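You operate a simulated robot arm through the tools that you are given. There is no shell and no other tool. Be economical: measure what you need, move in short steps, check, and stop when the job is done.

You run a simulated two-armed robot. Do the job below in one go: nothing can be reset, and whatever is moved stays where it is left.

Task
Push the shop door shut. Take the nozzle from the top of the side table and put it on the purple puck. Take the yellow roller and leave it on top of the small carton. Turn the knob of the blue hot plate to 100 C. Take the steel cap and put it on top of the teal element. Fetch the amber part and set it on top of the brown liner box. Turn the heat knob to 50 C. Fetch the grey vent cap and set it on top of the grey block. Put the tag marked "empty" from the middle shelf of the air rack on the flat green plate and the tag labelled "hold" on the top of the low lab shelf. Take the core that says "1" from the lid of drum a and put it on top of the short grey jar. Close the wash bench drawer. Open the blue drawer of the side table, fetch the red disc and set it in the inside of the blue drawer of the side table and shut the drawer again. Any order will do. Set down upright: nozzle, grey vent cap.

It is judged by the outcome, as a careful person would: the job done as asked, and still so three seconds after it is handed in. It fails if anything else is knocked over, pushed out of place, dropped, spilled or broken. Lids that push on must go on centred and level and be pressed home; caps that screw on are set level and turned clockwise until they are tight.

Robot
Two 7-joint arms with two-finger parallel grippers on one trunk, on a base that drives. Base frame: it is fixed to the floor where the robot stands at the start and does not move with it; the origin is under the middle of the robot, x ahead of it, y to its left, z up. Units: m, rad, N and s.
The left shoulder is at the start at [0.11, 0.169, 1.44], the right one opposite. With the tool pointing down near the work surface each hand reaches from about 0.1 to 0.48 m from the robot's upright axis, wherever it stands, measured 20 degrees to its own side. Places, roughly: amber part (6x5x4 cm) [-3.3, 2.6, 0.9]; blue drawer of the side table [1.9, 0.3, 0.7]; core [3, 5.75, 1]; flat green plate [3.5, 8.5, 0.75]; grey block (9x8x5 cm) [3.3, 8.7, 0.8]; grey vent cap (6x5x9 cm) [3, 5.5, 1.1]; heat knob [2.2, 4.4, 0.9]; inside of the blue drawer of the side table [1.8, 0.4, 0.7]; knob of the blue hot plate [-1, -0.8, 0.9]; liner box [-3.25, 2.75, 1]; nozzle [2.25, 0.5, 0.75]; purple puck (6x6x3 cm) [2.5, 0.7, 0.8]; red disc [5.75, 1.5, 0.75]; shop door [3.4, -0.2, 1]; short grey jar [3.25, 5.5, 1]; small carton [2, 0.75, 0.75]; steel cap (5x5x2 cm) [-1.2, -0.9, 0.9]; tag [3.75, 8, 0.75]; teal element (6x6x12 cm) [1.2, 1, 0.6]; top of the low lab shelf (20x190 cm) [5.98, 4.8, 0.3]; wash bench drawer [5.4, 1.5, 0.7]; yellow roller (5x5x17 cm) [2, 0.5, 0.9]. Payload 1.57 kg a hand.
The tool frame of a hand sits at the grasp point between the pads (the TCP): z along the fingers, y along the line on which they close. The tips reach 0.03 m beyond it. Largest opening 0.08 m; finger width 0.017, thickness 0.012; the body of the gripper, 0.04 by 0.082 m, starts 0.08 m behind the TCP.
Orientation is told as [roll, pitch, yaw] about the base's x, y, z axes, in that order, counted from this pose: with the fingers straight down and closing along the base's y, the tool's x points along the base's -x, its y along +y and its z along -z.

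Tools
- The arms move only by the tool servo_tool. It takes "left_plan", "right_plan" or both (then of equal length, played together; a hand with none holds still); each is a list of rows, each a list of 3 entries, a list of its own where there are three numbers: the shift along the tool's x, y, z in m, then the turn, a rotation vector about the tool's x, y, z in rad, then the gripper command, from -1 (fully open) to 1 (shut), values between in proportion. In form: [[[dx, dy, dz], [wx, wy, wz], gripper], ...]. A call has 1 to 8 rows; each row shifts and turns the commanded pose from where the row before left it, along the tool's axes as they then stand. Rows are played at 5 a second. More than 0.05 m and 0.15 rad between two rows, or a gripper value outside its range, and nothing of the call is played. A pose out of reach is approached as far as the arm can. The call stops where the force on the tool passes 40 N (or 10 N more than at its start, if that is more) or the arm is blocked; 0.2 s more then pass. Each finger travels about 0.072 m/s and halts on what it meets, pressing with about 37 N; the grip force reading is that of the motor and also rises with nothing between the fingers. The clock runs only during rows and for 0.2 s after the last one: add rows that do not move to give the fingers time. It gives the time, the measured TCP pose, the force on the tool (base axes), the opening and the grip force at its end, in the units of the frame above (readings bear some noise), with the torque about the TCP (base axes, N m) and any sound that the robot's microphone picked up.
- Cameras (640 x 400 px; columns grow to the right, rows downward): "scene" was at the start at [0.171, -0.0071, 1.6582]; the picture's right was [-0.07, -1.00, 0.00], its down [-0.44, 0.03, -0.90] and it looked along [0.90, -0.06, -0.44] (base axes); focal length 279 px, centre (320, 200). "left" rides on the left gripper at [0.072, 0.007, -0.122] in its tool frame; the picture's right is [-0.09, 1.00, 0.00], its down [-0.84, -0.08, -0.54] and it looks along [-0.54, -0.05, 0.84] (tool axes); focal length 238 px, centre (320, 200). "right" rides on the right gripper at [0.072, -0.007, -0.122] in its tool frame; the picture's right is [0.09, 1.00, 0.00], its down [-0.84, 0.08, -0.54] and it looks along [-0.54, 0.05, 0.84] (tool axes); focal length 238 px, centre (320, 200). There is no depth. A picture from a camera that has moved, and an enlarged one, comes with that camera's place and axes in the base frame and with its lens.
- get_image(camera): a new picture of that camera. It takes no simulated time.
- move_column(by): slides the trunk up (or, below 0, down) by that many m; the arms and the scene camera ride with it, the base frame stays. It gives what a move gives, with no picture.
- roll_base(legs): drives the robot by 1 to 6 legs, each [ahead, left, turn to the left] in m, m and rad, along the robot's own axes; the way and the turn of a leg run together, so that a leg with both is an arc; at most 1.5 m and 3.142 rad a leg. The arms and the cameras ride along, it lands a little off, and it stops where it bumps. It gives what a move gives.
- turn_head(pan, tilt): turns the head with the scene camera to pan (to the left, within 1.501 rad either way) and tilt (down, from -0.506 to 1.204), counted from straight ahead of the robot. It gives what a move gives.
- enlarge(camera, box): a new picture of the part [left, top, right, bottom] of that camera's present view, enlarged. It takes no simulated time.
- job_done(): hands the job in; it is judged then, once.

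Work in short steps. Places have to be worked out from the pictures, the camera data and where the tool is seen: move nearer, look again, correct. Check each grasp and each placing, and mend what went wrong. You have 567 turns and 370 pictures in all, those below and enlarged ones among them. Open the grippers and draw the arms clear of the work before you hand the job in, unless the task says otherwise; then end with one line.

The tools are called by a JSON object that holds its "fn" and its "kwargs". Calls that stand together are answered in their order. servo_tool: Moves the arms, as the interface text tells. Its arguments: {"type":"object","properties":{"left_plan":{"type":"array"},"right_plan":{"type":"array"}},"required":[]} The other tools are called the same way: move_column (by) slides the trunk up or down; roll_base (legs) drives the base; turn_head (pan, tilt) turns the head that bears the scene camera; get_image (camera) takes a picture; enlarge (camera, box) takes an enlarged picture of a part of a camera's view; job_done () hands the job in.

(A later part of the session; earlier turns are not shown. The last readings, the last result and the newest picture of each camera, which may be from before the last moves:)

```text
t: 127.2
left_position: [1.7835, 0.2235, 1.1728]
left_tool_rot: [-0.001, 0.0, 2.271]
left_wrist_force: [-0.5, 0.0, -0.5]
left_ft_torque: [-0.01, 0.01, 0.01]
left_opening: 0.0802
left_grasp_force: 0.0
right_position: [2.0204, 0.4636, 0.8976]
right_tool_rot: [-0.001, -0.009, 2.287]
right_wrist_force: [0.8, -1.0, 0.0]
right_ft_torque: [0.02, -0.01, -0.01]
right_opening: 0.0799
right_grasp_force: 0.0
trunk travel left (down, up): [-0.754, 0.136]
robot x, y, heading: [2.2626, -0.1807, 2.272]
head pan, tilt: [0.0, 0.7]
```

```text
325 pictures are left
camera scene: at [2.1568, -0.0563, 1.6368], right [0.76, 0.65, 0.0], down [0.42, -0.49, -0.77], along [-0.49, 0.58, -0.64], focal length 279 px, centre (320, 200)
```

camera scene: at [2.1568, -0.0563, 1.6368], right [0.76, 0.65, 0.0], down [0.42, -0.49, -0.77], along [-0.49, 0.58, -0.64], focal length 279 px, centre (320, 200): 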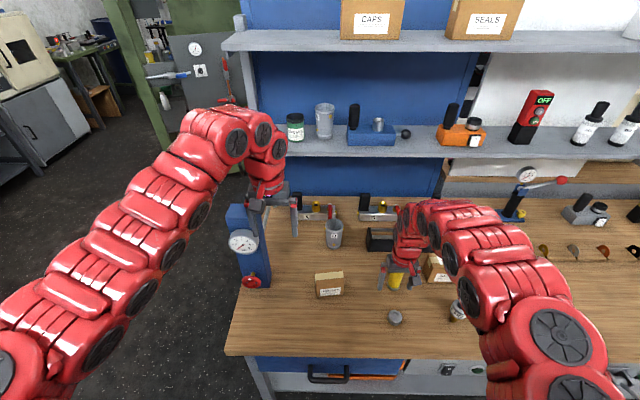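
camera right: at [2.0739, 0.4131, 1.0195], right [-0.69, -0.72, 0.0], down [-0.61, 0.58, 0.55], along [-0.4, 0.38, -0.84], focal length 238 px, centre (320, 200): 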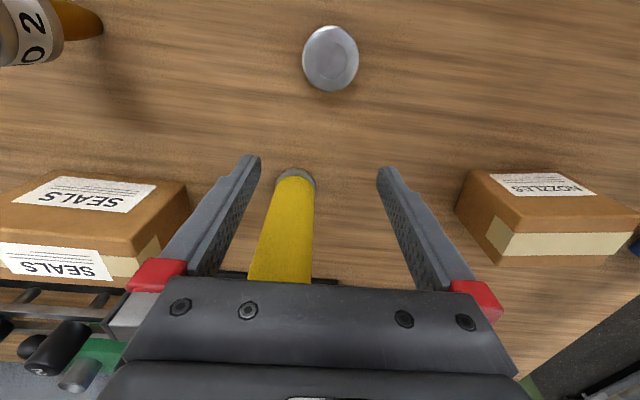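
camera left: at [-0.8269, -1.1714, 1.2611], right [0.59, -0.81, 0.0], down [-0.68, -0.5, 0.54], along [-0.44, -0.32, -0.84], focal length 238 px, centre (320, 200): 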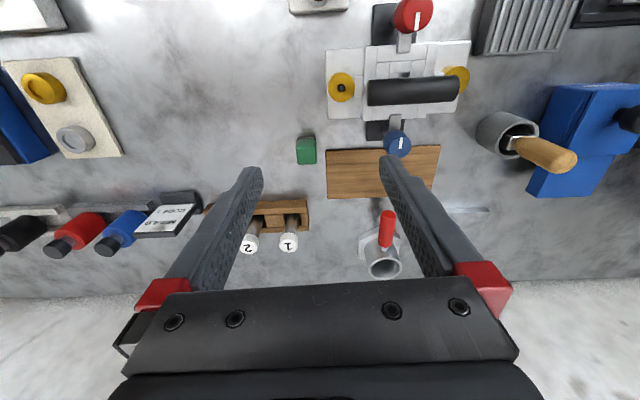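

The arm step was refused and the hand stayed low, but the roller is still standing. I raise the right hand straight up now.

{"fn": "servo_tool", "kwargs": {"right_plan": [[[0.005, 0, -0.045], [0, 0, 0], -1], [[0, 0, -0.045], [0, 0, 0], -1], [[0, 0, -0.045], [0, 0, 0], -1], [[0, 0, 0], [0, 0, 0], -1]]}}

{"fn": "get_image", "kwargs": {"camera": "right"}}

```text
t: 128.2
left_position: [1.7849, 0.2244, 1.1728]
left_tool_rot: [0.0, 0.001, 2.268]
left_wrist_force: [1.0, 0.6, 0.4]
left_ft_torque: [-0.02, 0.02, -0.01]
left_opening: 0.0799
left_grasp_force: 0.0
right_position: [2.0244, 0.4608, 1.0341]
right_tool_rot: [0.0, -0.006, 2.289]
right_wrist_force: [1.2, 0.1, 0.7]
right_ft_torque: [-0.01, 0.01, -0.01]
right_opening: 0.0798
right_grasp_force: 0.2
trunk travel left (down, up): [-0.754, 0.136]
robot x, y, heading: [2.2623, -0.1807, 2.273]
head pan, tilt: [0.0, 0.7]
```

```text
324 pictures are left
camera right: at [2.0786, 0.4109, 1.1546], right [-0.69, -0.72, 0.0], down [-0.61, 0.58, 0.55], along [-0.4, 0.38, -0.84], focal length 238 px, centre (320, 200)
```

right: 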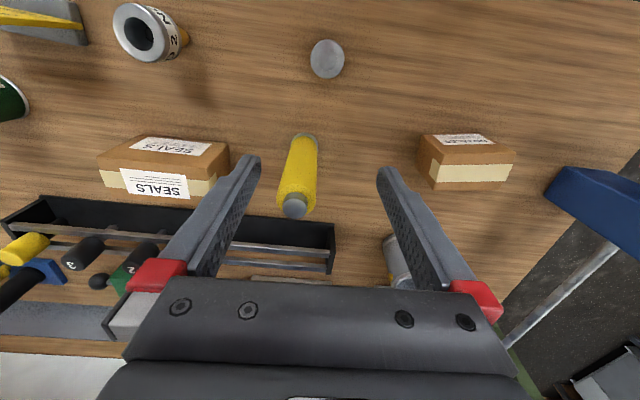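

{"fn": "enlarge", "kwargs": {"camera": "right", "box": [80, 110, 320, 230]}}

```text
2.67 times, centred on (200, 170) of right
camera zoom: at [2.0786, 0.4109, 1.1546], right [-0.69, -0.72, 0.0], down [-0.61, 0.58, 0.55], along [-0.4, 0.38, -0.84], focal length 636 px, centre (640, 280)
```

zoom: 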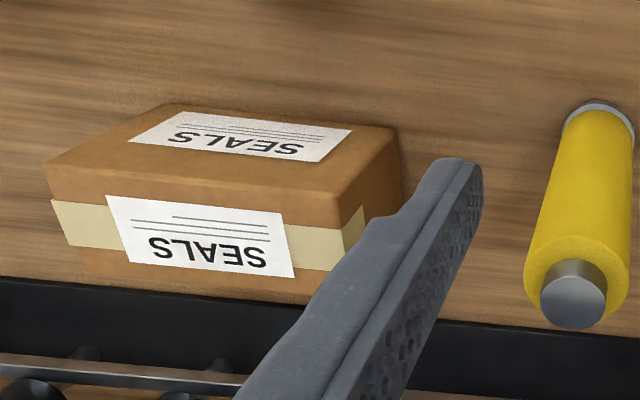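

SEALS box (top about 0.898, centre 9 cm ahead, 20 cm right) matches the small carton's hinted place. The roller is 5 cm ahead, 2 cm right of the hand. I move onto it with the arm and a small base step.

{"fn": "roll_base", "kwargs": {"legs": [[0.04, 0, 0]]}}

{"fn": "servo_tool", "kwargs": {"right_plan": [[[-0.012, -0.022, 0.0], [0, 0, 0], -1], [[0, 0, 0], [0, 0, 0], -1]]}}

{"fn": "get_image", "kwargs": {"camera": "right"}}

```text
t: 129.1
left_position: [1.7592, 0.2504, 1.1731]
left_tool_rot: [-0.001, -0.002, 2.269]
left_wrist_force: [0.2, 0.9, 1.2]
left_ft_torque: [0.07, 0.0, -0.04]
left_opening: 0.0798
left_grasp_force: 0.1
right_position: [1.9991, 0.4867, 1.0348]
right_tool_rot: [-0.001, -0.007, 2.29]
right_wrist_force: [0.9, -0.4, 0.6]
right_ft_torque: [0.0, 0.04, -0.02]
right_opening: 0.0796
right_grasp_force: 0.0
trunk travel left (down, up): [-0.754, 0.136]
robot x, y, heading: [2.2404, -0.1505, 2.273]
head pan, tilt: [0.0, 0.7]
```

```text
t: 129.7
left_position: [1.7586, 0.2534, 1.1717]
left_tool_rot: [0.001, 0.0, 2.268]
left_wrist_force: [-0.1, 0.1, 0.2]
left_ft_torque: [-0.01, 0.03, -0.02]
left_opening: 0.0799
left_grasp_force: 0.1
right_position: [2.0065, 0.5121, 1.0332]
right_tool_rot: [-0.003, -0.005, 2.29]
right_wrist_force: [-0.6, 1.0, 0.3]
right_ft_torque: [0.01, 0.02, 0.0]
right_opening: 0.0801
right_grasp_force: 0.1
trunk travel left (down, up): [-0.754, 0.136]
robot x, y, heading: [2.2414, -0.1527, 2.28]
head pan, tilt: [0.0, 0.7]
```

```text
322 pictures are left
camera right: at [2.0604, 0.4625, 1.1543], right [-0.69, -0.73, 0.0], down [-0.61, 0.58, 0.55], along [-0.39, 0.38, -0.84], focal length 238 px, centre (320, 200)
```

right: 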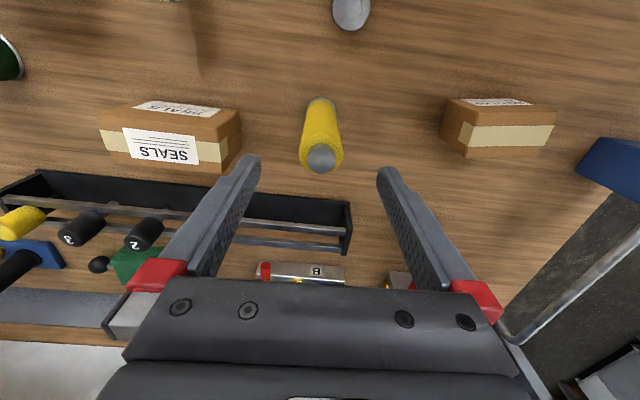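

Perfectly aligned over the roller. Descend 10 cm and close.

{"fn": "servo_tool", "kwargs": {"right_plan": [[[0, 0, 0.035], [0, 0, 0], -1], [[0, 0, 0.035], [0, 0, 0], -1], [[0, 0, 0.025], [0, 0, 0], -1], [[0, 0, 0], [0, 0, 0], -1]]}}

{"fn": "servo_tool", "kwargs": {"right_plan": [[[0, 0, 0], [0, 0, 0], -0.2], [[0, 0, 0], [0, 0, 0], 0.3], [[0, 0, 0], [0, 0, 0], 0.5], [[0, 0, 0], [0, 0, 0], 0.5], [[0, 0, 0], [0, 0, 0], 0.5]]}}

{"fn": "get_image", "kwargs": {"camera": "right"}}

```text
t: 130.7
left_position: [1.7577, 0.2526, 1.1716]
left_tool_rot: [-0.001, 0.002, 2.271]
left_wrist_force: [0.2, -0.1, -0.9]
left_ft_torque: [-0.02, -0.01, 0.01]
left_opening: 0.0798
left_grasp_force: 0.0
right_position: [2.0061, 0.5134, 0.9411]
right_tool_rot: [-0.003, -0.005, 2.29]
right_wrist_force: [0.3, 0.0, -0.9]
right_ft_torque: [-0.04, 0.0, -0.01]
right_opening: 0.08
right_grasp_force: 0.2
trunk travel left (down, up): [-0.754, 0.136]
robot x, y, heading: [2.2397, -0.1537, 2.276]
head pan, tilt: [0.0, 0.7]
```

```text
t: 131.9
left_position: [1.7586, 0.254, 1.1716]
left_tool_rot: [0.0, 0.002, 2.269]
left_wrist_force: [-0.1, -0.3, 0.1]
left_ft_torque: [0.01, 0.0, 0.01]
left_opening: 0.08
left_grasp_force: 0.1
right_position: [2.0064, 0.5126, 0.9404]
right_tool_rot: [-0.002, -0.006, 2.288]
right_wrist_force: [-0.7, -0.9, -0.3]
right_ft_torque: [-0.15, 0.0, 0.01]
right_opening: 0.0389
right_grasp_force: 37.0
trunk travel left (down, up): [-0.754, 0.136]
robot x, y, heading: [2.2402, -0.1524, 2.275]
head pan, tilt: [0.0, 0.7]
```

```text
321 pictures are left
camera right: at [2.0599, 0.4633, 1.0616], right [-0.69, -0.72, 0.0], down [-0.61, 0.58, 0.55], along [-0.39, 0.38, -0.84], focal length 238 px, centre (320, 200)
```

right: 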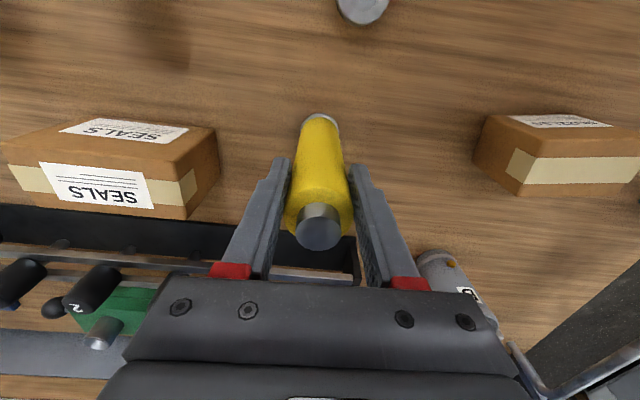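

Grip good. I lift the roller and carry it over the carton.

{"fn": "servo_tool", "kwargs": {"right_plan": [[[0, 0, -0.045], [0, 0, 0], 0.5], [[0, 0, -0.045], [0, 0, 0], 0.5], [[0, 0, -0.045], [0, 0, 0], 0.5], [[-0.01, -0.045, 0], [0, 0, 0], 0.5], [[-0.01, -0.045, 0], [0, 0, 0], 0.5], [[-0.01, -0.045, 0], [0, 0, 0], 0.5], [[-0.01, -0.045, 0], [0, 0, 0], 0.5], [[0, 0, 0], [0, 0, 0], 0.5]]}}

{"fn": "get_image", "kwargs": {"camera": "right"}}

{"fn": "get_image", "kwargs": {"camera": "scene"}}

```text
t: 133.7
left_position: [1.7588, 0.2535, 1.1712]
left_tool_rot: [-0.001, 0.002, 2.271]
left_wrist_force: [-2.0, 0.3, 0.0]
left_ft_torque: [-0.03, -0.02, 0.02]
left_opening: 0.0802
left_grasp_force: 0.0
right_position: [2.1212, 0.6346, 1.0727]
right_tool_rot: [-0.001, -0.006, 2.29]
right_wrist_force: [0.1, 0.4, -2.6]
right_ft_torque: [-0.04, -0.06, 0.01]
right_opening: 0.0387
right_grasp_force: 37.0
right hand out of reach, approached as far as the arm can: row 7
trunk travel left (down, up): [-0.754, 0.136]
robot x, y, heading: [2.2435, -0.1558, 2.269]
head pan, tilt: [0.0, 0.7]
```

```text
320 pictures are left
camera right: at [2.1757, 0.5858, 1.1954], right [-0.69, -0.73, 0.0], down [-0.61, 0.58, 0.55], along [-0.39, 0.38, -0.84], focal length 238 px, centre (320, 200)
```

right: 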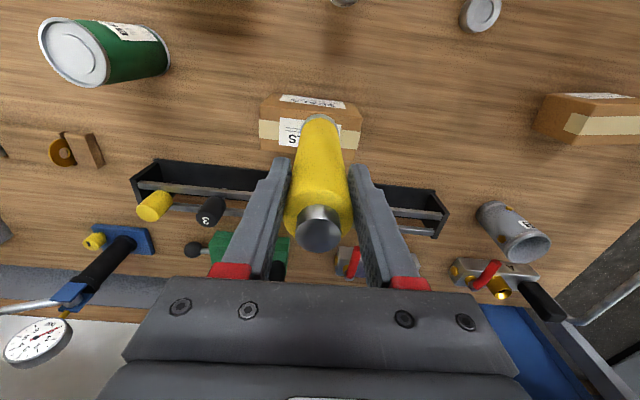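

```text
319 pictures are left
camera scene: at [2.1305, -0.026, 1.6365], right [0.76, 0.65, 0.0], down [0.42, -0.49, -0.76], along [-0.49, 0.58, -0.64], focal length 279 px, centre (320, 200)
```

scene: 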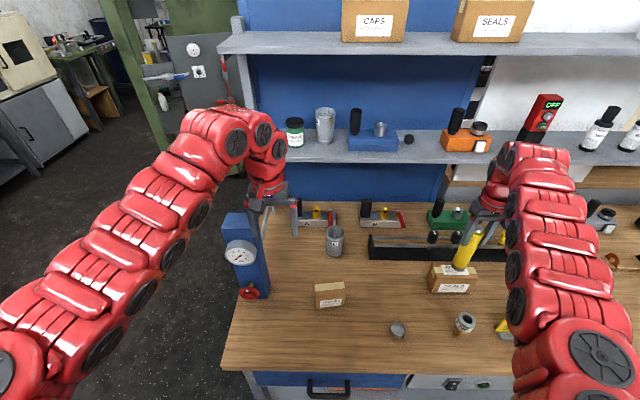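

The carton top centre is about 2.4 cm ahead and 1.2 cm right of the roller; out of arm reach, so I inch the base ahead.

{"fn": "roll_base", "kwargs": {"legs": [[0.03, -0.012, 0]]}}

{"fn": "enlarge", "kwargs": {"camera": "scene", "box": [400, 200, 520, 300]}}

{"fn": "enlarge", "kwargs": {"camera": "right", "box": [240, 80, 400, 180]}}

```text
t: 134.5
left_position: [1.7488, 0.2793, 1.1742]
left_tool_rot: [-0.001, -0.002, 2.27]
left_wrist_force: [0.2, -0.8, -0.4]
left_ft_torque: [0.03, 0.02, 0.0]
left_opening: 0.0801
left_grasp_force: 0.1
right_position: [2.1135, 0.6632, 1.077]
right_tool_rot: [-0.004, -0.007, 2.288]
right_wrist_force: [-0.2, -1.3, -3.2]
right_ft_torque: [-0.02, -0.02, 0.0]
right_opening: 0.0389
right_grasp_force: 37.2
trunk travel left (down, up): [-0.754, 0.136]
robot x, y, heading: [2.2302, -0.1206, 2.277]
head pan, tilt: [0.0, 0.7]
```

```text
4.00 times, centred on (460, 250) of scene
camera zoom: at [2.1232, -0.0017, 1.6373], right [0.76, 0.65, 0.0], down [0.42, -0.49, -0.77], along [-0.5, 0.59, -0.64], focal length 1116 px, centre (-240, 0)
```

zoom: 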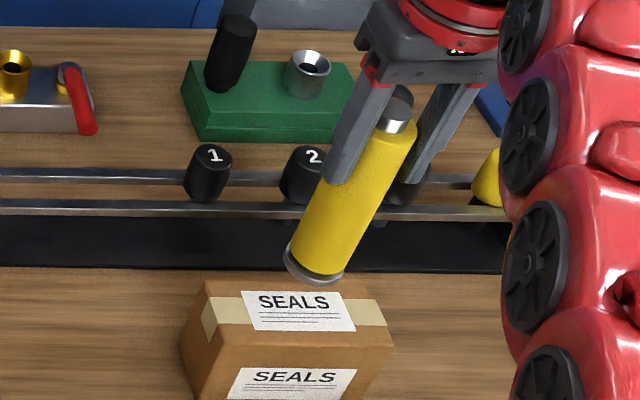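

```text
4.00 times, centred on (320, 130) of right
camera zoom: at [2.1673, 0.6117, 1.1984], right [-0.69, -0.72, 0.0], down [-0.61, 0.57, 0.55], along [-0.4, 0.38, -0.84], focal length 953 px, centre (320, 480)
```

zoom: 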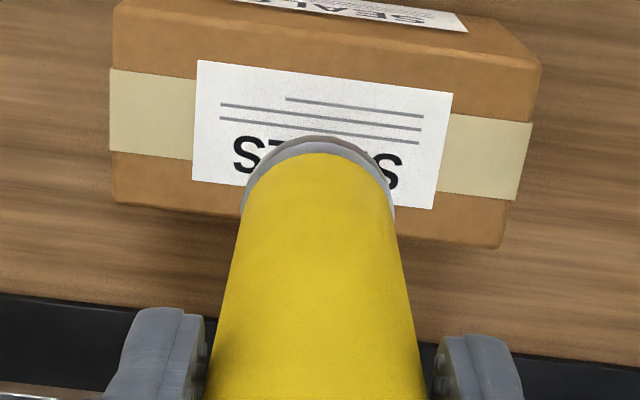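

The roller would land about 6 mm too far back; I correct and lower until contact.

{"fn": "servo_tool", "kwargs": {"right_plan": [[[0.006, -0.001, 0.01], [0, 0, 0], 0.5], [[0, 0, 0.01], [0, 0, 0], 0.5], [[0, 0, 0.006], [0, 0, 0], 0.5], [[0, 0, 0.004], [0, 0, 0], 0.5], [[0, 0, 0], [0, 0, 0], 0.5]]}}

{"fn": "enlarge", "kwargs": {"camera": "right", "box": [240, 80, 400, 180]}}

```text
t: 135.7
left_position: [1.7471, 0.2829, 1.1718]
left_tool_rot: [0.0, 0.002, 2.271]
left_wrist_force: [-0.2, -1.1, -0.4]
left_ft_torque: [-0.01, 0.01, 0.01]
left_opening: 0.08
left_grasp_force: 0.1
right_position: [2.1156, 0.6637, 1.0444]
right_tool_rot: [-0.002, -0.003, 2.291]
right_wrist_force: [0.3, -0.1, -3.9]
right_ft_torque: [-0.03, 0.0, 0.03]
right_opening: 0.0388
right_grasp_force: 37.4
trunk travel left (down, up): [-0.754, 0.136]
robot x, y, heading: [2.2296, -0.1232, 2.277]
head pan, tilt: [0.0, 0.7]
```

```text
4.00 times, centred on (320, 130) of right
camera zoom: at [2.17, 0.6132, 1.1645], right [-0.69, -0.73, 0.0], down [-0.61, 0.58, 0.55], along [-0.39, 0.38, -0.84], focal length 953 px, centre (320, 480)
```

zoom: 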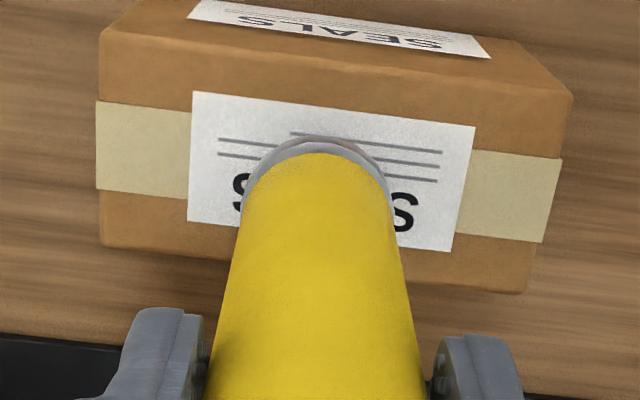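

{"fn": "servo_tool", "kwargs": {"right_plan": [[[0.004, 0.003, 0.004], [0, 0, 0], 0.5], [[0, 0, 0.004], [0, 0, 0], 0.5], [[0, 0, 0.004], [0, 0, 0], 0.5], [[0, 0, 0.003], [0, 0, 0], 0.5], [[0, 0, 0.003], [0, 0, 0], 0.5], [[0, 0, 0], [0, 0, 0], 0.5]]}}

{"fn": "enlarge", "kwargs": {"camera": "right", "box": [240, 80, 400, 180]}}

```text
t: 137.1
left_position: [1.7491, 0.2812, 1.1725]
left_tool_rot: [-0.004, 0.0, 2.27]
left_wrist_force: [0.7, -0.5, 0.2]
left_ft_torque: [-0.02, 0.01, 0.01]
left_opening: 0.0802
left_grasp_force: 0.1
right_position: [2.1163, 0.6572, 1.0308]
right_tool_rot: [-0.006, -0.011, 2.29]
right_wrist_force: [-1.0, 2.8, 22.2]
right_ft_torque: [0.18, 0.13, 0.03]
right_opening: 0.0389
right_grasp_force: 36.9
trunk travel left (down, up): [-0.754, 0.136]
robot x, y, heading: [2.2311, -0.1222, 2.272]
head pan, tilt: [0.0, 0.7]
```

```text
4.00 times, centred on (320, 130) of right
camera zoom: at [2.1716, 0.6057, 1.1506], right [-0.69, -0.72, -0.01], down [-0.61, 0.57, 0.55], along [-0.4, 0.38, -0.83], focal length 953 px, centre (320, 480)
```

zoom: 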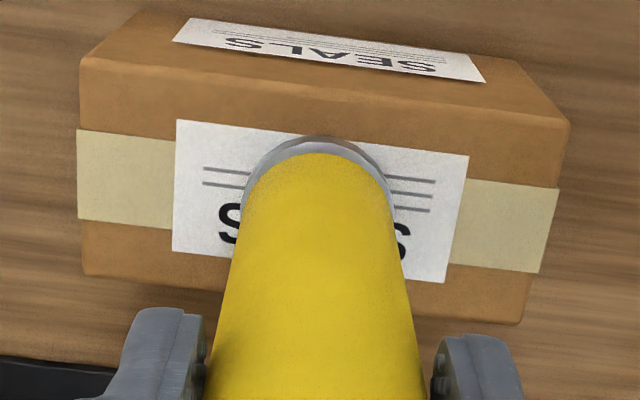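

Standing centred on the carton, in contact. I ease off, open and rise.

{"fn": "servo_tool", "kwargs": {"right_plan": [[[0, 0, -0.002], [0, 0, 0], 0.4], [[0, 0, 0], [0, 0, 0], 0], [[0, 0, 0], [0, 0, 0], -0.5], [[0, 0, 0], [0, 0, 0], -1], [[0, 0, 0], [0, 0, 0], -1], [[0, 0, -0.04], [0, 0, 0], -1], [[0, 0, -0.04], [0, 0, 0], -1], [[0, 0, 0], [0, 0, 0], -1]]}}

{"fn": "get_image", "kwargs": {"camera": "right"}}

```text
t: 138.9
left_position: [1.7478, 0.2831, 1.1712]
left_tool_rot: [0.001, 0.002, 2.27]
left_wrist_force: [-0.3, 0.3, 0.2]
left_ft_torque: [-0.03, 0.01, 0.02]
left_opening: 0.0801
left_grasp_force: 0.1
right_position: [2.118, 0.6564, 1.1058]
right_tool_rot: [-0.001, -0.004, 2.291]
right_wrist_force: [-0.3, 0.6, 0.2]
right_ft_torque: [0.0, 0.06, -0.01]
right_opening: 0.0801
right_grasp_force: 0.0
trunk travel left (down, up): [-0.754, 0.136]
robot x, y, heading: [2.232, -0.123, 2.274]
head pan, tilt: [0.0, 0.7]
```

```text
314 pictures are left
camera right: at [2.1723, 0.6071, 1.2279], right [-0.69, -0.73, 0.0], down [-0.61, 0.58, 0.55], along [-0.39, 0.38, -0.84], focal length 238 px, centre (320, 200)
```

right: 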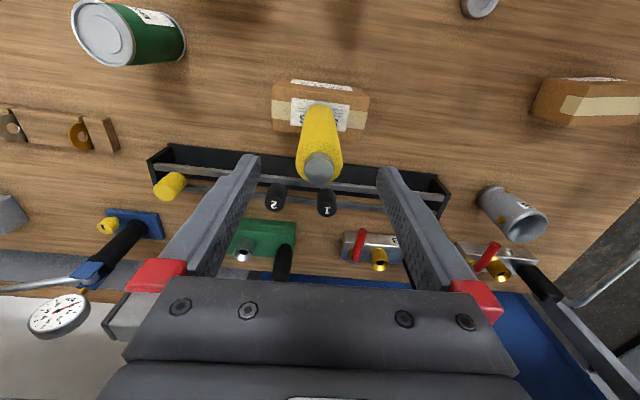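

Roller stands on the carton. Now the nozzle: raise the hand, back up and slide right.

{"fn": "servo_tool", "kwargs": {"right_plan": [[[0, 0, -0.03], [0, 0, 0], -1], [[0, 0, 0], [0, 0, 0], -1]]}}

{"fn": "roll_base", "kwargs": {"legs": [[-0.1, 0, 0], [0, -0.2, 0]]}}

{"fn": "get_image", "kwargs": {"camera": "right"}}

{"fn": "get_image", "kwargs": {"camera": "scene"}}

```text
t: 139.5
left_position: [1.7469, 0.2834, 1.1712]
left_tool_rot: [-0.002, 0.001, 2.272]
left_wrist_force: [0.2, -0.1, -0.1]
left_ft_torque: [0.01, -0.02, -0.05]
left_opening: 0.0802
left_grasp_force: 0.0
right_position: [2.1183, 0.6574, 1.1369]
right_tool_rot: [0.0, -0.005, 2.288]
right_wrist_force: [0.4, 0.1, -0.5]
right_ft_torque: [0.0, -0.02, 0.0]
right_opening: 0.08
right_grasp_force: 0.0
trunk travel left (down, up): [-0.754, 0.136]
robot x, y, heading: [2.2282, -0.1254, 2.277]
head pan, tilt: [0.0, 0.7]
```

```text
t: 141.9
left_position: [1.965, 0.3348, 1.1725]
left_tool_rot: [-0.002, 0.001, 2.271]
left_wrist_force: [0.5, 0.6, -0.2]
left_ft_torque: [0.01, 0.05, 0.01]
left_opening: 0.0799
left_grasp_force: 0.1
right_position: [2.3354, 0.7092, 1.1375]
right_tool_rot: [-0.001, -0.005, 2.29]
right_wrist_force: [0.2, -0.3, -0.1]
right_ft_torque: [-0.01, -0.02, 0.01]
right_opening: 0.08
right_grasp_force: 0.1
trunk travel left (down, up): [-0.754, 0.136]
robot x, y, heading: [2.4429, -0.0685, 2.276]
head pan, tilt: [0.0, 0.7]
```

```text
313 pictures are left
camera right: at [2.3898, 0.6587, 1.2595], right [-0.69, -0.72, 0.0], down [-0.61, 0.58, 0.55], along [-0.39, 0.38, -0.84], focal length 238 px, centre (320, 200)
```

right: 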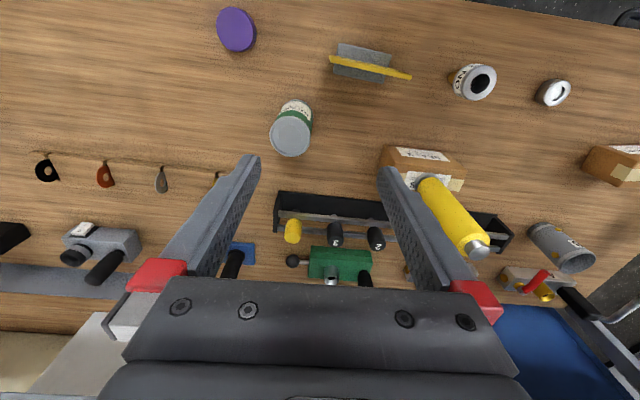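

```text
312 pictures are left
camera scene: at [2.3382, 0.0558, 1.6366], right [0.76, 0.65, 0.0], down [0.42, -0.49, -0.77], along [-0.49, 0.58, -0.64], focal length 279 px, centre (320, 200)
```

scene: 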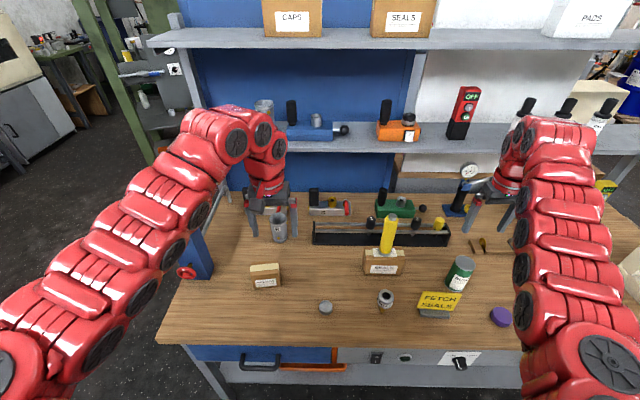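

Clear view: puck at about (2.49,0.73), nozzle at about (2.19,0.52). I bring the right hand in and left over the nozzle.

{"fn": "servo_tool", "kwargs": {"right_plan": [[[0.025, 0.02, 0.02], [0, 0, 0], -1], [[0.025, 0.03, 0.02], [0, 0, 0], -1], [[0, 0.045, 0], [0, 0, 0], -1], [[0, 0.045, 0], [0, 0, 0], -1], [[0, 0.045, 0], [0, 0, 0], -1], [[0, 0.045, 0], [0, 0, 0], -1], [[0, 0, 0], [0, 0, 0], -1]]}}

{"fn": "get_image", "kwargs": {"camera": "right"}}

```text
t: 143.5
left_position: [1.9637, 0.3347, 1.172]
left_tool_rot: [-0.003, 0.001, 2.272]
left_wrist_force: [-0.1, -0.3, 0.2]
left_ft_torque: [-0.01, 0.0, -0.05]
left_opening: 0.0801
left_grasp_force: 0.0
right_position: [2.2544, 0.5948, 1.1043]
right_tool_rot: [-0.002, -0.005, 2.287]
right_wrist_force: [0.1, -0.4, 0.1]
right_ft_torque: [-0.02, 0.0, 0.04]
right_opening: 0.0799
right_grasp_force: 0.0
right hand out of reach, approached as far as the arm can: row 3, 4, 5, 6
trunk travel left (down, up): [-0.754, 0.136]
robot x, y, heading: [2.4466, -0.0675, 2.272]
head pan, tilt: [0.0, 0.7]
```

```text
311 pictures are left
camera right: at [2.3101, 0.5443, 1.2253], right [-0.69, -0.72, 0.0], down [-0.61, 0.58, 0.55], along [-0.39, 0.38, -0.84], focal length 238 px, centre (320, 200)
```

right: 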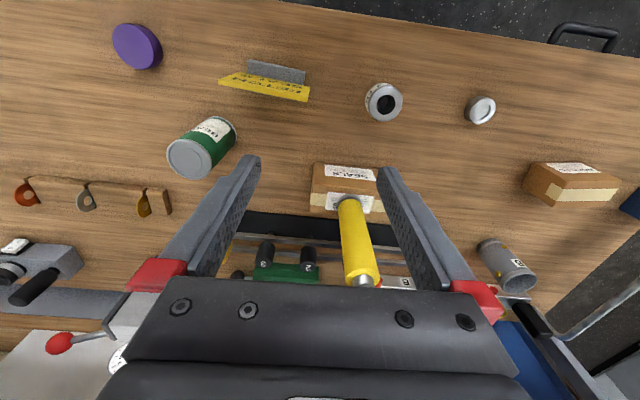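

{"fn": "roll_base", "kwargs": {"legs": [[-0.03, 0.085, 0]]}}

{"fn": "get_image", "kwargs": {"camera": "right"}}

```text
t: 144.6
left_position: [1.9221, 0.2593, 1.171]
left_tool_rot: [0.002, 0.002, 2.268]
left_wrist_force: [0.0, 0.0, -0.9]
left_ft_torque: [0.02, 0.02, 0.0]
left_opening: 0.0799
left_grasp_force: 0.1
right_position: [2.2143, 0.5186, 1.1042]
right_tool_rot: [-0.003, -0.004, 2.287]
right_wrist_force: [-0.2, -0.5, -0.5]
right_ft_torque: [0.02, -0.02, -0.02]
right_opening: 0.0799
right_grasp_force: 0.1
trunk travel left (down, up): [-0.754, 0.136]
robot x, y, heading: [2.4011, -0.1415, 2.273]
head pan, tilt: [0.0, 0.7]
```

```text
310 pictures are left
camera right: at [2.2674, 0.4689, 1.225], right [-0.69, -0.72, 0.0], down [-0.61, 0.58, 0.55], along [-0.39, 0.38, -0.84], focal length 238 px, centre (320, 200)
```

right: 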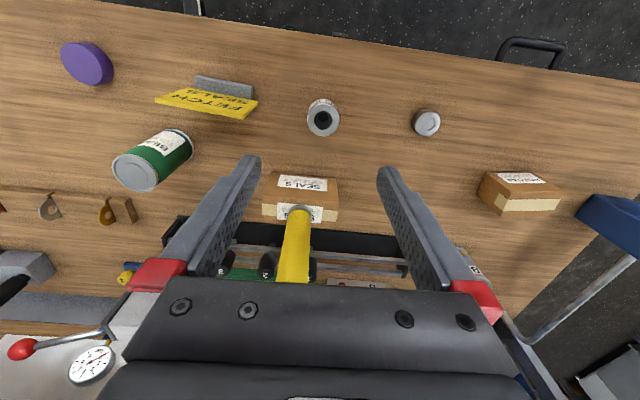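

Nozzle is right below. Descend to z≈0.96 with a small correction.

{"fn": "servo_tool", "kwargs": {"right_plan": [[[-0.01, 0.005, 0.045], [0, 0, 0], -1], [[-0.004, 0, 0.045], [0, 0, 0], -1], [[0, 0, 0.045], [0, 0, 0], -1], [[0, 0, 0], [0, 0, 0], -1]]}}

{"fn": "get_image", "kwargs": {"camera": "right"}}

{"fn": "enlarge", "kwargs": {"camera": "scene", "box": [330, 240, 490, 340]}}

```text
t: 145.6
left_position: [1.9218, 0.2604, 1.1711]
left_tool_rot: [0.0, 0.001, 2.27]
left_wrist_force: [0.4, -1.8, 0.1]
left_ft_torque: [-0.01, -0.01, 0.03]
left_opening: 0.0799
left_grasp_force: 0.1
right_position: [2.1994, 0.5263, 0.9703]
right_tool_rot: [-0.001, -0.005, 2.289]
right_wrist_force: [-0.6, -0.4, 0.2]
right_ft_torque: [0.03, 0.02, 0.01]
right_opening: 0.0801
right_grasp_force: 0.1
trunk travel left (down, up): [-0.754, 0.136]
robot x, y, heading: [2.4021, -0.1429, 2.271]
head pan, tilt: [0.0, 0.7]
```

```text
309 pictures are left
camera right: at [2.2535, 0.4769, 1.0916], right [-0.69, -0.72, 0.0], down [-0.61, 0.58, 0.55], along [-0.39, 0.38, -0.84], focal length 238 px, centre (320, 200)
```

right: 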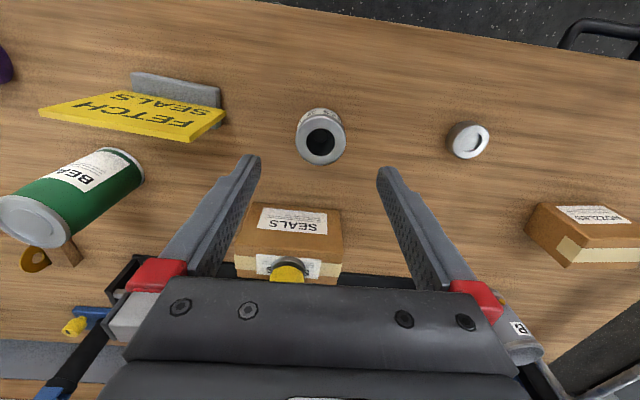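

```text
4.00 times, centred on (410, 290) of scene
camera zoom: at [2.295, -0.0191, 1.6365], right [0.76, 0.65, 0.0], down [0.42, -0.49, -0.76], along [-0.49, 0.58, -0.64], focal length 1116 px, centre (-40, -160)
```

zoom: 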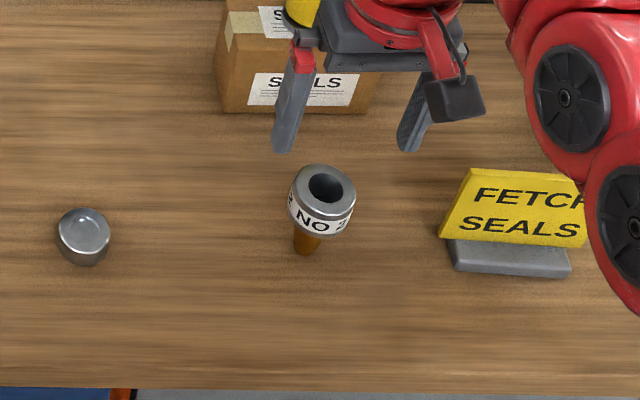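

Aligned. Descend to grip the nozzle head.

{"fn": "servo_tool", "kwargs": {"right_plan": [[[0.002, 0, 0.04], [0, 0, 0], -1], [[0, 0, 0.035], [0, 0, 0], -1], [[0, 0, 0.015], [0, 0, 0], -1], [[0, 0, 0], [0, 0, 0], -1]]}}

{"fn": "get_image", "kwargs": {"camera": "right"}}

{"fn": "enlarge", "kwargs": {"camera": "scene", "box": [330, 240, 490, 340]}}

```text
t: 146.6
left_position: [1.9216, 0.2596, 1.1723]
left_tool_rot: [0.0, 0.001, 2.27]
left_wrist_force: [0.6, -0.1, -0.2]
left_ft_torque: [0.02, 0.01, 0.02]
left_opening: 0.0799
left_grasp_force: 0.1
right_position: [2.2009, 0.5253, 0.8779]
right_tool_rot: [-0.002, -0.005, 2.288]
right_wrist_force: [0.1, -0.9, -0.6]
right_ft_torque: [-0.01, -0.03, -0.03]
right_opening: 0.0802
right_grasp_force: 0.0
trunk travel left (down, up): [-0.754, 0.136]
robot x, y, heading: [2.3989, -0.1471, 2.273]
head pan, tilt: [0.0, 0.7]
```

```text
307 pictures are left
camera right: at [2.2546, 0.4766, 1.0001], right [-0.69, -0.72, 0.0], down [-0.61, 0.58, 0.55], along [-0.39, 0.38, -0.84], focal length 238 px, centre (320, 200)
```

right: 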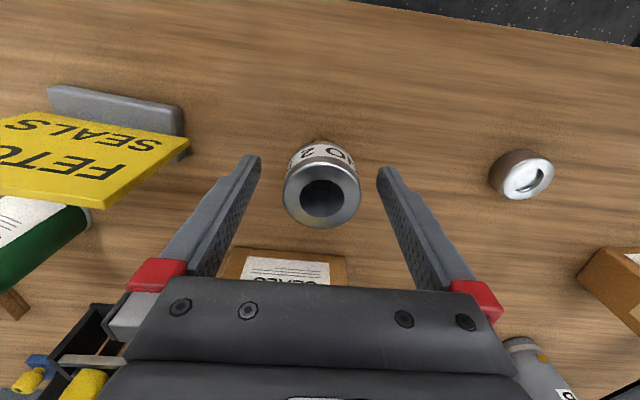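

```text
4.00 times, centred on (410, 290) of scene
camera zoom: at [2.2946, -0.0194, 1.6365], right [0.76, 0.65, 0.0], down [0.42, -0.49, -0.76], along [-0.49, 0.58, -0.64], focal length 1116 px, centre (-40, -160)
```

zoom: 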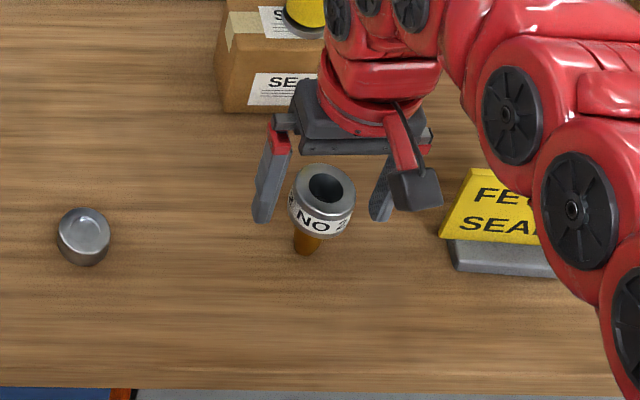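

{"fn": "servo_tool", "kwargs": {"right_plan": [[[0, 0, 0.01], [0, 0, 0], -1], [[0, 0, 0], [0, 0, 0], -0.3], [[0, 0, 0], [0, 0, 0], 0.1], [[0, 0, 0], [0, 0, 0], 0.4], [[0, 0, 0], [0, 0, 0], 0.4], [[0, 0, 0], [0, 0, 0], 0.4]]}}

{"fn": "get_image", "kwargs": {"camera": "right"}}

```text
t: 148.0
left_position: [1.9206, 0.2594, 1.1721]
left_tool_rot: [-0.002, 0.002, 2.269]
left_wrist_force: [0.9, 0.7, -0.3]
left_ft_torque: [0.0, -0.01, -0.02]
left_opening: 0.08
left_grasp_force: 0.1
right_position: [2.2009, 0.5258, 0.8687]
right_tool_rot: [-0.002, -0.004, 2.29]
right_wrist_force: [-0.1, -0.1, -0.6]
right_ft_torque: [0.03, -0.02, 0.02]
right_opening: 0.0439
right_grasp_force: 36.9
trunk travel left (down, up): [-0.754, 0.136]
robot x, y, heading: [2.4035, -0.1478, 2.274]
head pan, tilt: [0.0, 0.7]
```

```text
305 pictures are left
camera right: at [2.2554, 0.4764, 0.9899], right [-0.69, -0.72, 0.0], down [-0.61, 0.58, 0.55], along [-0.39, 0.38, -0.84], focal length 238 px, centre (320, 200)
```

right: 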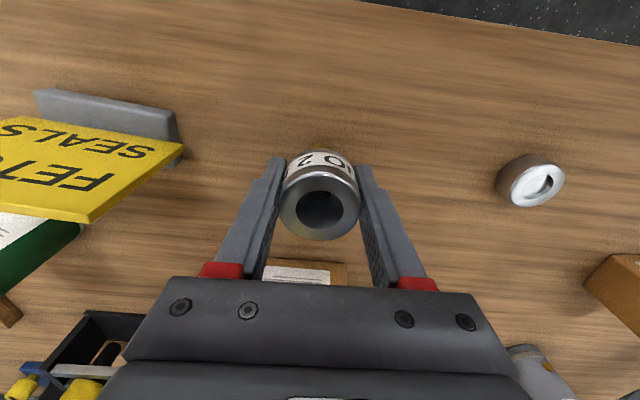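

Nozzle held. Lift 14 cm, then slide the base right toward the puck.

{"fn": "servo_tool", "kwargs": {"right_plan": [[[0, 0, -0.045], [0, 0, 0], 0.4], [[0, 0, -0.045], [0, 0, 0], 0.4], [[0, 0, -0.045], [0, 0, 0], 0.4], [[-0.01, 0, -0.02], [0, 0, 0], 0.4], [[0, 0, 0], [0, 0, 0], 0.4]]}}

{"fn": "roll_base", "kwargs": {"legs": [[-0.03, -0.35, 0]]}}

{"fn": "get_image", "kwargs": {"camera": "right"}}

{"fn": "get_image", "kwargs": {"camera": "scene"}}

```text
t: 149.2
left_position: [1.9219, 0.2593, 1.1715]
left_tool_rot: [0.001, 0.002, 2.268]
left_wrist_force: [-0.1, 0.2, -0.3]
left_ft_torque: [0.01, 0.06, 0.0]
left_opening: 0.0801
left_grasp_force: 0.1
right_position: [2.1947, 0.5335, 1.0218]
right_tool_rot: [0.0, -0.006, 2.287]
right_wrist_force: [0.4, 0.7, -0.6]
right_ft_torque: [0.02, 0.01, -0.02]
right_opening: 0.0438
right_grasp_force: 37.1
trunk travel left (down, up): [-0.754, 0.136]
robot x, y, heading: [2.4048, -0.1447, 2.277]
head pan, tilt: [0.0, 0.7]
```

```text
t: 151.5
left_position: [2.207, 0.4624, 1.1713]
left_tool_rot: [0.001, 0.001, 2.267]
left_wrist_force: [0.0, 0.9, -0.9]
left_ft_torque: [0.03, 0.0, 0.01]
left_opening: 0.0801
left_grasp_force: 0.0
right_position: [2.4803, 0.7356, 1.0222]
right_tool_rot: [-0.001, -0.004, 2.285]
right_wrist_force: [0.2, -0.2, -0.6]
right_ft_torque: [0.01, 0.03, 0.04]
right_opening: 0.0438
right_grasp_force: 37.3
trunk travel left (down, up): [-0.754, 0.136]
robot x, y, heading: [2.6875, 0.0561, 2.267]
head pan, tilt: [0.0, 0.7]
```

```text
304 pictures are left
camera right: at [2.5342, 0.6862, 1.1435], right [-0.69, -0.72, 0.0], down [-0.61, 0.58, 0.55], along [-0.39, 0.38, -0.84], focal length 238 px, centre (320, 200)
```

right: 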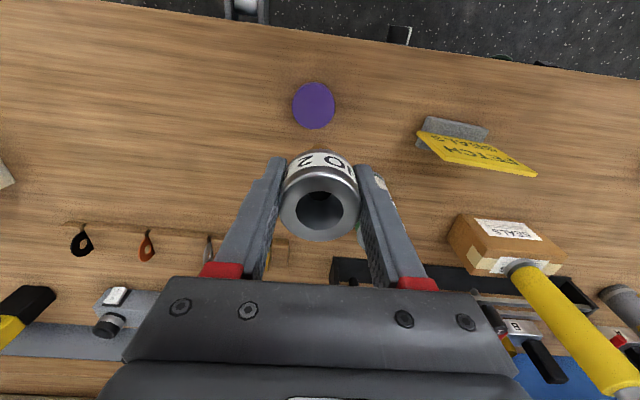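

```text
303 pictures are left
camera scene: at [2.5794, 0.1825, 1.6365], right [0.77, 0.64, 0.0], down [0.42, -0.49, -0.76], along [-0.49, 0.59, -0.64], focal length 279 px, centre (320, 200)
```

scene: 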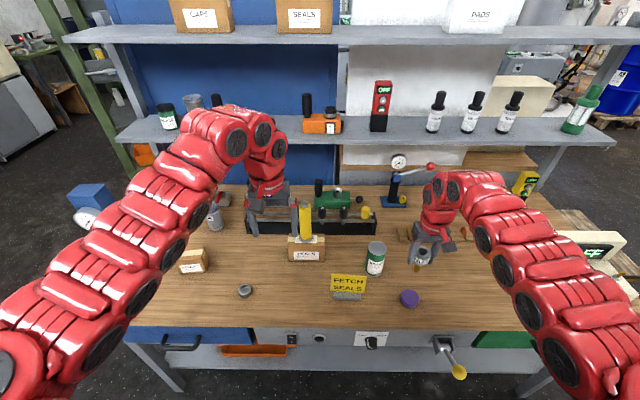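

Puck is about 1 cm nearer and 1 cm right. Correct and lower to just above it.

{"fn": "servo_tool", "kwargs": {"right_plan": [[[0.009, -0.009, 0.03], [0, 0, 0], 0.4], [[0, 0, 0.04], [0, 0, 0], 0.4], [[0, 0, 0.025], [0, 0, 0], 0.4], [[0, 0, 0], [0, 0, 0], 0.4]]}}

{"fn": "enlarge", "kwargs": {"camera": "right", "box": [240, 80, 400, 180]}}

{"fn": "enlarge", "kwargs": {"camera": "scene", "box": [360, 240, 480, 315]}}

```text
t: 152.5
left_position: [2.2078, 0.4621, 1.172]
left_tool_rot: [-0.001, 0.001, 2.269]
left_wrist_force: [0.2, -0.6, 0.5]
left_ft_torque: [-0.01, 0.0, -0.02]
left_opening: 0.0801
left_grasp_force: 0.0
right_position: [2.4914, 0.735, 0.9271]
right_tool_rot: [-0.001, -0.005, 2.285]
right_wrist_force: [0.5, -1.6, 0.0]
right_ft_torque: [0.01, 0.02, -0.01]
right_opening: 0.0441
right_grasp_force: 36.5
trunk travel left (down, up): [-0.754, 0.136]
robot x, y, heading: [2.69, 0.0554, 2.268]
head pan, tilt: [0.0, 0.7]
```

```text
4.00 times, centred on (320, 130) of right
camera zoom: at [2.5467, 0.6853, 1.0487], right [-0.69, -0.72, 0.0], down [-0.61, 0.58, 0.55], along [-0.39, 0.38, -0.84], focal length 953 px, centre (320, 480)
```

zoom: 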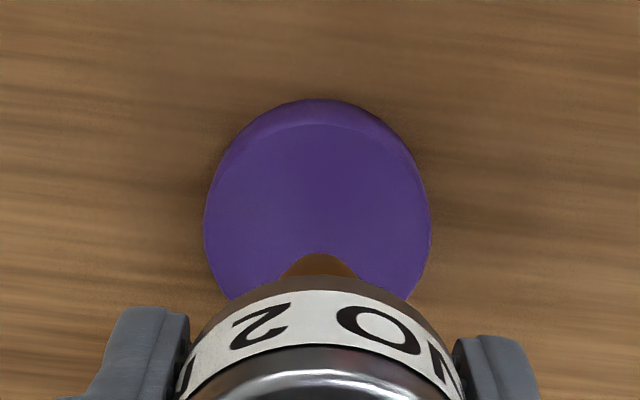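

```text
5.33 times, centred on (420, 278) of scene
camera zoom: at [2.5801, 0.1823, 1.6366], right [0.77, 0.64, 0.0], down [0.41, -0.49, -0.77], along [-0.49, 0.59, -0.64], focal length 1488 px, centre (-213, -213)
```

zoom: 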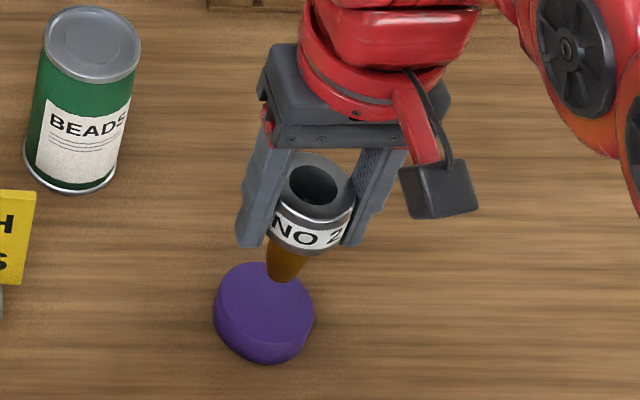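

Aligned. Lower to contact.

{"fn": "servo_tool", "kwargs": {"right_plan": [[[0, -0.001, 0.015], [0, 0, 0], 0.4], [[0, 0, 0.006], [0, 0, 0], 0.4], [[0, 0, 0.004], [0, 0, 0], 0.4], [[0, 0, 0.003], [0, 0, 0], 0.4], [[0, 0, 0.002], [0, 0, 0], 0.4], [[0, 0, 0], [0, 0, 0], 0.4]]}}

{"fn": "enlarge", "kwargs": {"camera": "scene", "box": [360, 240, 480, 315]}}

```text
t: 153.9
left_position: [2.2075, 0.4643, 1.1713]
left_tool_rot: [-0.001, 0.0, 2.269]
left_wrist_force: [0.2, 0.1, -0.1]
left_ft_torque: [-0.01, -0.05, -0.02]
left_opening: 0.0804
left_grasp_force: 0.1
right_position: [2.4942, 0.7364, 0.8966]
right_tool_rot: [-0.002, -0.004, 2.283]
right_wrist_force: [0.7, 0.3, -1.7]
right_ft_torque: [-0.03, 0.02, 0.0]
right_opening: 0.0438
right_grasp_force: 37.0
trunk travel left (down, up): [-0.754, 0.136]
robot x, y, heading: [2.6864, 0.0584, 2.271]
head pan, tilt: [0.0, 0.7]
```

```text
5.33 times, centred on (420, 278) of scene
camera zoom: at [2.5798, 0.1828, 1.6365], right [0.77, 0.64, 0.0], down [0.41, -0.49, -0.76], along [-0.49, 0.58, -0.64], focal length 1488 px, centre (-213, -213)
```

zoom: 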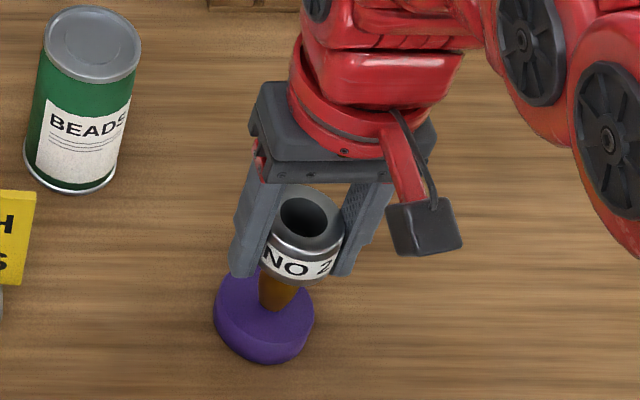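

Not yet in contact; continue down in fine steps.

{"fn": "servo_tool", "kwargs": {"right_plan": [[[0, 0, 0.003], [0, 0, 0], 0.4], [[0, 0, 0.003], [0, 0, 0], 0.4], [[0, 0, 0.002], [0, 0, 0], 0.4], [[0, 0, 0.002], [0, 0, 0], 0.4], [[0, 0, 0], [0, 0, 0], 0.4]]}}

{"fn": "enlarge", "kwargs": {"camera": "scene", "box": [360, 240, 480, 315]}}

```text
t: 155.1
left_position: [2.2092, 0.4608, 1.1732]
left_tool_rot: [-0.002, -0.002, 2.266]
left_wrist_force: [0.4, 0.1, 0.5]
left_ft_torque: [0.01, -0.01, 0.0]
left_opening: 0.0802
left_grasp_force: 0.0
right_position: [2.494, 0.7356, 0.8883]
right_tool_rot: [-0.003, -0.01, 2.285]
right_wrist_force: [-1.1, 1.7, 22.9]
right_ft_torque: [0.14, 0.1, 0.01]
right_opening: 0.044
right_grasp_force: 37.1
trunk travel left (down, up): [-0.754, 0.136]
robot x, y, heading: [2.6851, 0.0532, 2.268]
head pan, tilt: [0.0, 0.7]
```

```text
5.33 times, centred on (420, 278) of scene
camera zoom: at [2.5809, 0.1792, 1.637], right [0.77, 0.64, 0.0], down [0.41, -0.49, -0.77], along [-0.49, 0.59, -0.64], focal length 1488 px, centre (-213, -213)
```

zoom: 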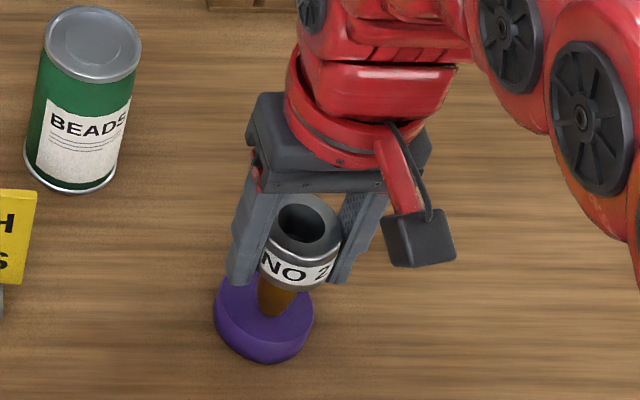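

Contact; the stem stands near the puck's centre. Ease off, open, rise straight.

{"fn": "servo_tool", "kwargs": {"right_plan": [[[0, 0, -0.0015], [0, 0, 0], 0.3], [[0, 0, 0], [0, 0, 0], 0], [[0, 0, 0], [0, 0, 0], -0.4], [[0, 0, 0], [0, 0, 0], -0.8], [[0, 0, 0], [0, 0, 0], -0.8], [[0, 0, -0.03], [0, 0, 0], -0.8], [[0, 0, -0.04], [0, 0, 0], -0.8], [[0, 0, 0], [0, 0, 0], -0.8]]}}

{"fn": "enlarge", "kwargs": {"camera": "scene", "box": [360, 240, 480, 315]}}

```text
t: 156.9
left_position: [2.2069, 0.4633, 1.1711]
left_tool_rot: [0.0, 0.002, 2.267]
left_wrist_force: [0.3, -0.8, -0.4]
left_ft_torque: [0.0, 0.01, -0.04]
left_opening: 0.08
left_grasp_force: 0.1
right_position: [2.495, 0.7373, 0.9585]
right_tool_rot: [-0.002, -0.003, 2.284]
right_wrist_force: [0.3, 0.2, -0.4]
right_ft_torque: [0.01, 0.02, -0.01]
right_opening: 0.0719
right_grasp_force: 0.0
trunk travel left (down, up): [-0.754, 0.136]
robot x, y, heading: [2.6894, 0.0538, 2.27]
head pan, tilt: [0.0, 0.7]
```

```text
5.33 times, centred on (420, 278) of scene
camera zoom: at [2.5795, 0.1833, 1.6364], right [0.76, 0.64, 0.0], down [0.42, -0.49, -0.76], along [-0.49, 0.58, -0.64], focal length 1488 px, centre (-213, -213)
```

zoom: 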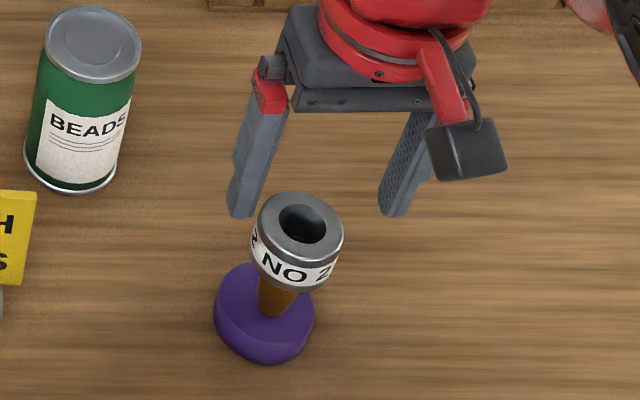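

Nozzle stands on the puck. Next, the cap re-grip: I raise the right hand and back off to test tilting the hand toward horizontal in free air.

{"fn": "servo_tool", "kwargs": {"right_plan": [[[0, 0, -0.045], [0, 0, 0], -1], [[0, 0, -0.045], [0, 0, 0], -1], [[0, 0, -0.03], [0, 0, 0], -1], [[0, 0, 0], [0, 0, 0], -1]]}}

{"fn": "roll_base", "kwargs": {"legs": [[-0.35, 0, 0], [0, 0.45, 0]]}}

{"fn": "servo_tool", "kwargs": {"right_plan": [[[0, 0, 0], [0, -0.15, 0], -1], [[0, 0, 0], [0, -0.15, 0], -1], [[0, 0, 0], [0, -0.15, 0], -1], [[0, 0, 0], [0, -0.15, 0], -1], [[0, 0, 0], [0, -0.15, 0], -1], [[0, 0, 0], [0, -0.15, 0], -1], [[0, 0, 0], [0, -0.15, 0], -1], [[0, 0, 0], [0, 0, 0], -1]]}}

{"fn": "get_image", "kwargs": {"camera": "scene"}}

```text
t: 157.9
left_position: [2.2081, 0.4638, 1.1721]
left_tool_rot: [0.002, 0.0, 2.266]
left_wrist_force: [-0.1, 0.3, 0.5]
left_ft_torque: [0.02, 0.03, 0.0]
left_opening: 0.0799
left_grasp_force: 0.0
right_position: [2.4934, 0.737, 1.0787]
right_tool_rot: [-0.002, -0.002, 2.284]
right_wrist_force: [0.8, -0.1, 0.2]
right_ft_torque: [-0.02, 0.0, 0.0]
right_opening: 0.08
right_grasp_force: 0.1
trunk travel left (down, up): [-0.754, 0.136]
robot x, y, heading: [2.6887, 0.057, 2.272]
head pan, tilt: [0.0, 0.7]
```

```text
t: 162.5
left_position: [2.0899, -0.1012, 1.1715]
left_tool_rot: [-0.001, 0.003, 2.276]
left_wrist_force: [0.2, 0.0, -0.3]
left_ft_torque: [-0.02, 0.0, -0.01]
left_opening: 0.0798
left_grasp_force: 0.2
right_position: [2.3757, 0.1738, 1.078]
right_tool_rot: [-0.002, -0.003, 2.293]
right_wrist_force: [0.6, 0.6, 0.2]
right_ft_torque: [0.03, 0.01, 0.0]
right_opening: 0.0801
right_grasp_force: 0.0
trunk travel left (down, up): [-0.754, 0.136]
robot x, y, heading: [2.5748, -0.505, 2.28]
head pan, tilt: [0.0, 0.7]
```

```text
t: 164.3
left_position: [2.0888, -0.1015, 1.1714]
left_tool_rot: [0.001, 0.003, 2.275]
left_wrist_force: [0.2, 0.9, 0.8]
left_ft_torque: [0.03, -0.01, 0.02]
left_opening: 0.0799
left_grasp_force: 0.0
right_position: [2.3697, 0.1944, 1.0762]
right_tool_rot: [-0.003, -1.055, 2.296]
right_wrist_force: [0.0, -0.4, 0.2]
right_ft_torque: [-0.01, 0.0, -0.02]
right_opening: 0.08
right_grasp_force: 0.1
right hand out of reach, approached as far as the arm can: row 1, 2
trunk travel left (down, up): [-0.754, 0.136]
robot x, y, heading: [2.5745, -0.5025, 2.281]
head pan, tilt: [0.0, 0.7]
```

```text
297 pictures are left
camera scene: at [2.464, -0.3791, 1.6365], right [0.76, 0.65, 0.0], down [0.42, -0.49, -0.76], along [-0.5, 0.58, -0.64], focal length 279 px, centre (320, 200)
```

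scene: 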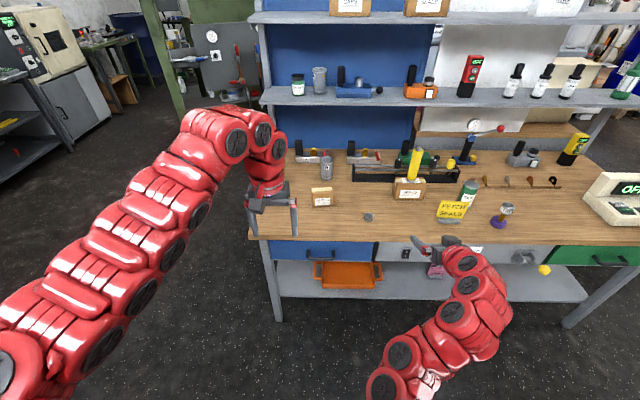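

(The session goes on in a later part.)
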